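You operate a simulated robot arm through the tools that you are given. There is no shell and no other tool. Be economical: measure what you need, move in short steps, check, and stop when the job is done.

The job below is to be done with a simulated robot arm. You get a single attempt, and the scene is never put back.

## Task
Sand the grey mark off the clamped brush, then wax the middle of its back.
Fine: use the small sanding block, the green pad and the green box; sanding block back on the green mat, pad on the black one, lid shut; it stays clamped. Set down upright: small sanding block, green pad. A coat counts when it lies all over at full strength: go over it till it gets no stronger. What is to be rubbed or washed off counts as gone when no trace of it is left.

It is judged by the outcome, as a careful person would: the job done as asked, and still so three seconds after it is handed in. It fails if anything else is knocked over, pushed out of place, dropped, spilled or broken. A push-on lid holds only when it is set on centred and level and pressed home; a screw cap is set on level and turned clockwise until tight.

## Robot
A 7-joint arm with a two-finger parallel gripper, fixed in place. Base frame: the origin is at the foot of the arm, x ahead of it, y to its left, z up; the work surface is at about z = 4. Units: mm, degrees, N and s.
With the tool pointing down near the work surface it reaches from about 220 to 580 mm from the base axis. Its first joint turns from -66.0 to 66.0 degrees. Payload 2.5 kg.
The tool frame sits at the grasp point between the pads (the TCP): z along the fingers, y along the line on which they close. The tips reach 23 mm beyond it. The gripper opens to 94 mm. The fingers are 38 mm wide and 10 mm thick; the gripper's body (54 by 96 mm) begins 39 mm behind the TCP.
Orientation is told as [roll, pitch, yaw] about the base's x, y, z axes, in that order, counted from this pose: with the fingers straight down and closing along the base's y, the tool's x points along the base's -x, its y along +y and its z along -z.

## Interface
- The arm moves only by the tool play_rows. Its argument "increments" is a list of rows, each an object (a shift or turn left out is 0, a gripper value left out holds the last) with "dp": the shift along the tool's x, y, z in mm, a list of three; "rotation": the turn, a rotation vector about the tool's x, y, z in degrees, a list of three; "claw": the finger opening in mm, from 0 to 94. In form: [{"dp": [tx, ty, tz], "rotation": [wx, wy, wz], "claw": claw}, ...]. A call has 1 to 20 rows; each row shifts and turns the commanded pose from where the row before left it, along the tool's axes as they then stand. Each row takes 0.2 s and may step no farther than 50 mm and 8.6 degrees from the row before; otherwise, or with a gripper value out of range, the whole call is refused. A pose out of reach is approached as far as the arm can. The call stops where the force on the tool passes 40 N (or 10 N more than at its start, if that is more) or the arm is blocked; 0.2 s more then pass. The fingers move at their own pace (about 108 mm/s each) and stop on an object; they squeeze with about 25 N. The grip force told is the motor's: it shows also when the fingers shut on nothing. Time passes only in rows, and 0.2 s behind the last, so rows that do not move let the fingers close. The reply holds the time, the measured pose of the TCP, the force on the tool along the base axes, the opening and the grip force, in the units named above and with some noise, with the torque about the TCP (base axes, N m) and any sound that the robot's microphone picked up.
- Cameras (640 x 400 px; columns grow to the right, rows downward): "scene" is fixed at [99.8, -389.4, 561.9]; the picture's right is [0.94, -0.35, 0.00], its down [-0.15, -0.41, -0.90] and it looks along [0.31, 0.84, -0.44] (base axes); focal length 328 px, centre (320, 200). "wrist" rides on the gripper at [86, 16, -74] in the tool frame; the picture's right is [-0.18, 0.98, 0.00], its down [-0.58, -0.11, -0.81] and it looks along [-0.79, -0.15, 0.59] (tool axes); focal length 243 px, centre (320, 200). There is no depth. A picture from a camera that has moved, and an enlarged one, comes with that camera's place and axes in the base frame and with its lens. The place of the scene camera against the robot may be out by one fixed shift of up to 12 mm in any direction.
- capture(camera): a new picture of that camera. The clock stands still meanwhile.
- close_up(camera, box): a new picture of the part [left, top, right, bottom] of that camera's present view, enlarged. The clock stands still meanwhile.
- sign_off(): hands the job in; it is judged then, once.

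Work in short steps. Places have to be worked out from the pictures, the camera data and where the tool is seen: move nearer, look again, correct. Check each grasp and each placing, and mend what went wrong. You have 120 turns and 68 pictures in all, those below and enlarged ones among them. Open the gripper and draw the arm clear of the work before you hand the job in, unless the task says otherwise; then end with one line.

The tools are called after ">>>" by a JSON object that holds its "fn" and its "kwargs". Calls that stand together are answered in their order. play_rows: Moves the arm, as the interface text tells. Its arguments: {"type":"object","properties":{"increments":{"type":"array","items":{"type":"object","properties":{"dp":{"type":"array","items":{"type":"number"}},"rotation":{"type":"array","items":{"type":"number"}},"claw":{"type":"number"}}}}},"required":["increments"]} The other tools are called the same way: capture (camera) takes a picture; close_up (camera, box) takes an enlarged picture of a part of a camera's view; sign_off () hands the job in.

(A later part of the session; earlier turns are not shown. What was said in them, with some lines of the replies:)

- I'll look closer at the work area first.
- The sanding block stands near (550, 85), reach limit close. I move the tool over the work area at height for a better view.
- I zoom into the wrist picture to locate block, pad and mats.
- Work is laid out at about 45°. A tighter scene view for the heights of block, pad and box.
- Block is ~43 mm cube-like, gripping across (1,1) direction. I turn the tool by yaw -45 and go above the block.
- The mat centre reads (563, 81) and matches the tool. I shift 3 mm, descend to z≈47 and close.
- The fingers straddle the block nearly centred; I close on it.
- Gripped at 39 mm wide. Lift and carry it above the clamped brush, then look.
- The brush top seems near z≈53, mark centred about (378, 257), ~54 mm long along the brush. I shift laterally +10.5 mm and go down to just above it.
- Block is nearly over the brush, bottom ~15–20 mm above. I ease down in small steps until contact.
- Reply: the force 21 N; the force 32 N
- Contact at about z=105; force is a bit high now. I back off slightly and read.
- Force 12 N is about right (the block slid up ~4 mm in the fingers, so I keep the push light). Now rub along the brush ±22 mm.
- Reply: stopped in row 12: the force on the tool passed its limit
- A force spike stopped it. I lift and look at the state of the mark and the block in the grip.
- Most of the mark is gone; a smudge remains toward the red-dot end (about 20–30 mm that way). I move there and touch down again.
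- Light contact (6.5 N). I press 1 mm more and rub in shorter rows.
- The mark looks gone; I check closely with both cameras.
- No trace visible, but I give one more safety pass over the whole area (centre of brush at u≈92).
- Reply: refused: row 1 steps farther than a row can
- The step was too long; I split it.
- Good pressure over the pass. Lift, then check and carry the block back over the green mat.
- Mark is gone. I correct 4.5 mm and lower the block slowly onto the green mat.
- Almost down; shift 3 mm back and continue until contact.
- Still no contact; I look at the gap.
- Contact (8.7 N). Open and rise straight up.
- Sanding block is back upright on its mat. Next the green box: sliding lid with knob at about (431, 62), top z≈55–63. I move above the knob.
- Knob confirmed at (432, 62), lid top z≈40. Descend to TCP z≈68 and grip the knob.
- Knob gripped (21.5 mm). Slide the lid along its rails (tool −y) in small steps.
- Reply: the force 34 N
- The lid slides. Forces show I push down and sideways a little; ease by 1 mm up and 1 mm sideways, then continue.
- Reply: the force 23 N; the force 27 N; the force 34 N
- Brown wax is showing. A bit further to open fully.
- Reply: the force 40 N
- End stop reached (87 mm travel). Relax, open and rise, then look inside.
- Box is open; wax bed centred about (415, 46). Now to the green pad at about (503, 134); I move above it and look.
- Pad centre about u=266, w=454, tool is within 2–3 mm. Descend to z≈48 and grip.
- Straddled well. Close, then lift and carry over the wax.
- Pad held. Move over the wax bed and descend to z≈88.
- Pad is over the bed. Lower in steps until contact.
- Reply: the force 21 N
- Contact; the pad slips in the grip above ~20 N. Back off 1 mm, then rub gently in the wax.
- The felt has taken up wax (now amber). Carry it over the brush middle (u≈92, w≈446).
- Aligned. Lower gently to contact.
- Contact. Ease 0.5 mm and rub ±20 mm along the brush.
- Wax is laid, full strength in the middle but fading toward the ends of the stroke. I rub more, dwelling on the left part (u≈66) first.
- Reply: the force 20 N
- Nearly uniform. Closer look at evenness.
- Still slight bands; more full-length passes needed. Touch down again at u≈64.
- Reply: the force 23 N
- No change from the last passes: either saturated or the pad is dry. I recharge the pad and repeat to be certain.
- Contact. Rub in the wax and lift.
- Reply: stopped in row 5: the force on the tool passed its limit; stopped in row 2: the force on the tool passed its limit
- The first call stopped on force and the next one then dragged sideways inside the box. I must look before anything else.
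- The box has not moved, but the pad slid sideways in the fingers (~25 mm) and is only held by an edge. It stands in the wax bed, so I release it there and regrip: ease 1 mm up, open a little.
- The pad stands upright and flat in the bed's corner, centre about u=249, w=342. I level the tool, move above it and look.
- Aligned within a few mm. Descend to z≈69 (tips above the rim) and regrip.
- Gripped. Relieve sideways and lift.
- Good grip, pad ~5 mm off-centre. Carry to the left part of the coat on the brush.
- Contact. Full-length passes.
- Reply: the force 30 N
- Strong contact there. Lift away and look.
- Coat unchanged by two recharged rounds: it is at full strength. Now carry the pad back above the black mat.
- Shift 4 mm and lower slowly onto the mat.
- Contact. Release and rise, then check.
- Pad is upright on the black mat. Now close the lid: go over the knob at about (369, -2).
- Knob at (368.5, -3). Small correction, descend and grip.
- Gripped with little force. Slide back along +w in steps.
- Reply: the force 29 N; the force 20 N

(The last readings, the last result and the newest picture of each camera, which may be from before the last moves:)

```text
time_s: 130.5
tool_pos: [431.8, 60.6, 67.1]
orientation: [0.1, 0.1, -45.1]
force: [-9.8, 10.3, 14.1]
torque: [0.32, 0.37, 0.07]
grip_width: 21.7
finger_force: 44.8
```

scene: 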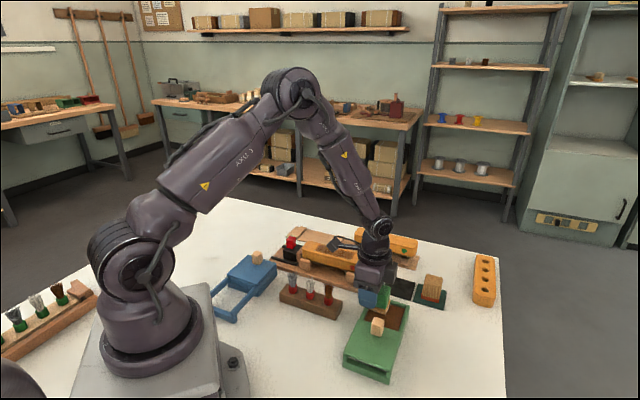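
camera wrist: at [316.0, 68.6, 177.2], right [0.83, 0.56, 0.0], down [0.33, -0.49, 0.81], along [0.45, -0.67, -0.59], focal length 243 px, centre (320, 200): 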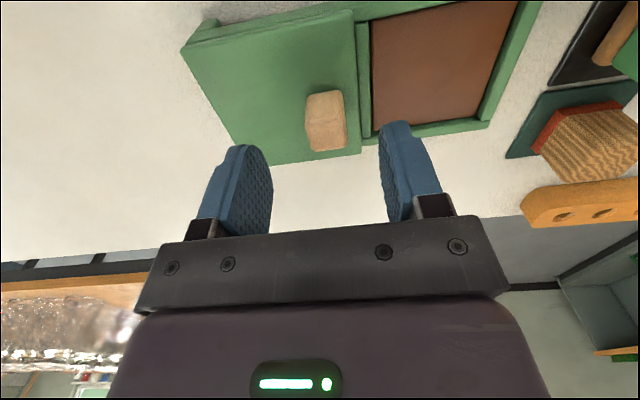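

>>> {"fn": "play_rows", "kwargs": {"increments": [{"dp": [0.6, 1, 0]}, {"dp": [0, 1, 0]}, {"dp": [0, 1, 0]}, {"dp": [0, 0, 0]}]}}

>>> {"fn": "close_up", "kwargs": {"camera": "scene", "box": [335, 250, 425, 390]}}

```text
time_s: 131.5
tool_pos: [433.4, 61.4, 65.7]
orientation: [-0.2, 0.1, -45.0]
force: [-19.6, 5.1, 29.1]
torque: [0.25, 0.06, 0.19]
grip_width: 21.8
finger_force: 44.5
```

```text
2.86 times, centred on (380, 320) of scene
camera zoom: at [99.7, -389.5, 561.9], right [0.94, -0.35, 0.0], down [-0.15, -0.41, -0.9], along [0.31, 0.84, -0.44], focal length 936 px, centre (149, -143)
```

zoom: 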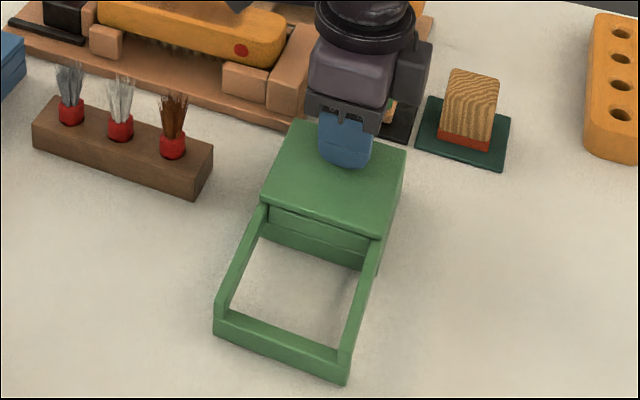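

The lid matches its original closed position and is against its stop. Ease, release and retreat up.

>>> {"fn": "play_rows", "kwargs": {"increments": [{"dp": [0.5, -0.5, -0.5]}, {"claw": 40}, {"claw": 55}, {"dp": [0, 0, -45]}, {"dp": [0, 0, -45]}, {"dp": [0, -20, -45]}, {"dp": [0, -45, 0]}, {"dp": [0, -45, 0]}, {"dp": [0, 0, 0]}]}}

>>> {"fn": "capture", "kwargs": {"camera": "scene"}}

>>> {"fn": "close_up", "kwargs": {"camera": "scene", "box": [335, 230, 455, 390]}}

```text
time_s: 133.5
tool_pos: [356.1, -12.9, 205.0]
orientation: [0.0, 0.1, -45.1]
force: [-0.8, -0.6, -0.4]
torque: [0.01, 0.01, -0.01]
grip_width: 54.9
finger_force: 0.0
```

```text
3 pictures are left
```

scene: 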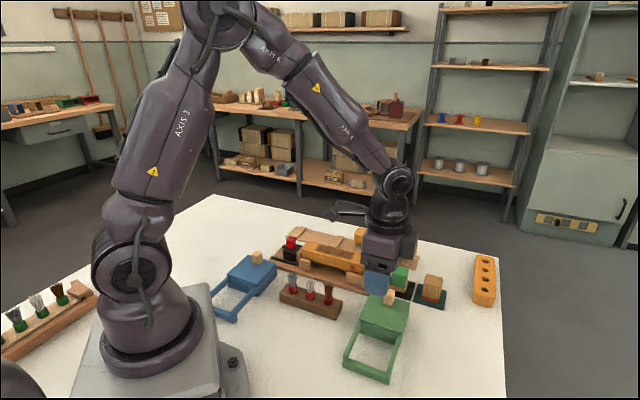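

```text
2.50 times, centred on (395, 310) of scene
camera zoom: at [99.8, -389.5, 561.9], right [0.94, -0.35, 0.0], down [-0.15, -0.41, -0.9], along [0.31, 0.84, -0.44], focal length 819 px, centre (132, -75)
```

zoom: 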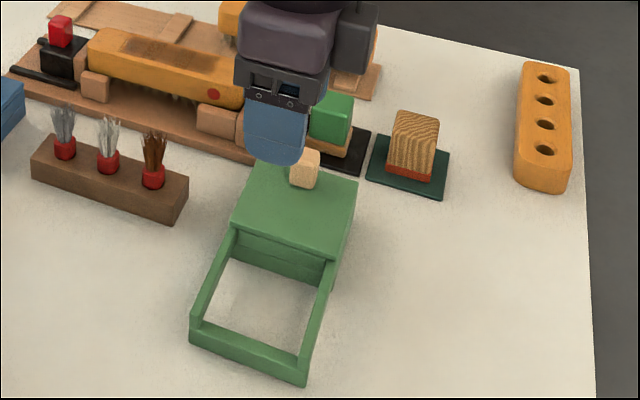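

All is in place: brush waxed, block and pad upright on their mats, lid shut, arm clear. Handing in.

>>> {"fn": "sign_off", "kwargs": {}}

```text
The job is handed in.
```

The grey mark is sanded off and the middle of the clamped brush's back is waxed; a recharged pad made the coat no stronger. The sanding block is upright on the green mat, the pad is upright on the black mat, the green box's lid is shut, and the brush is still clamped. While recharging, I dragged the pad against the box wall; the pictures show the box did not move, and I regripped the pad from where it stood in the wax.
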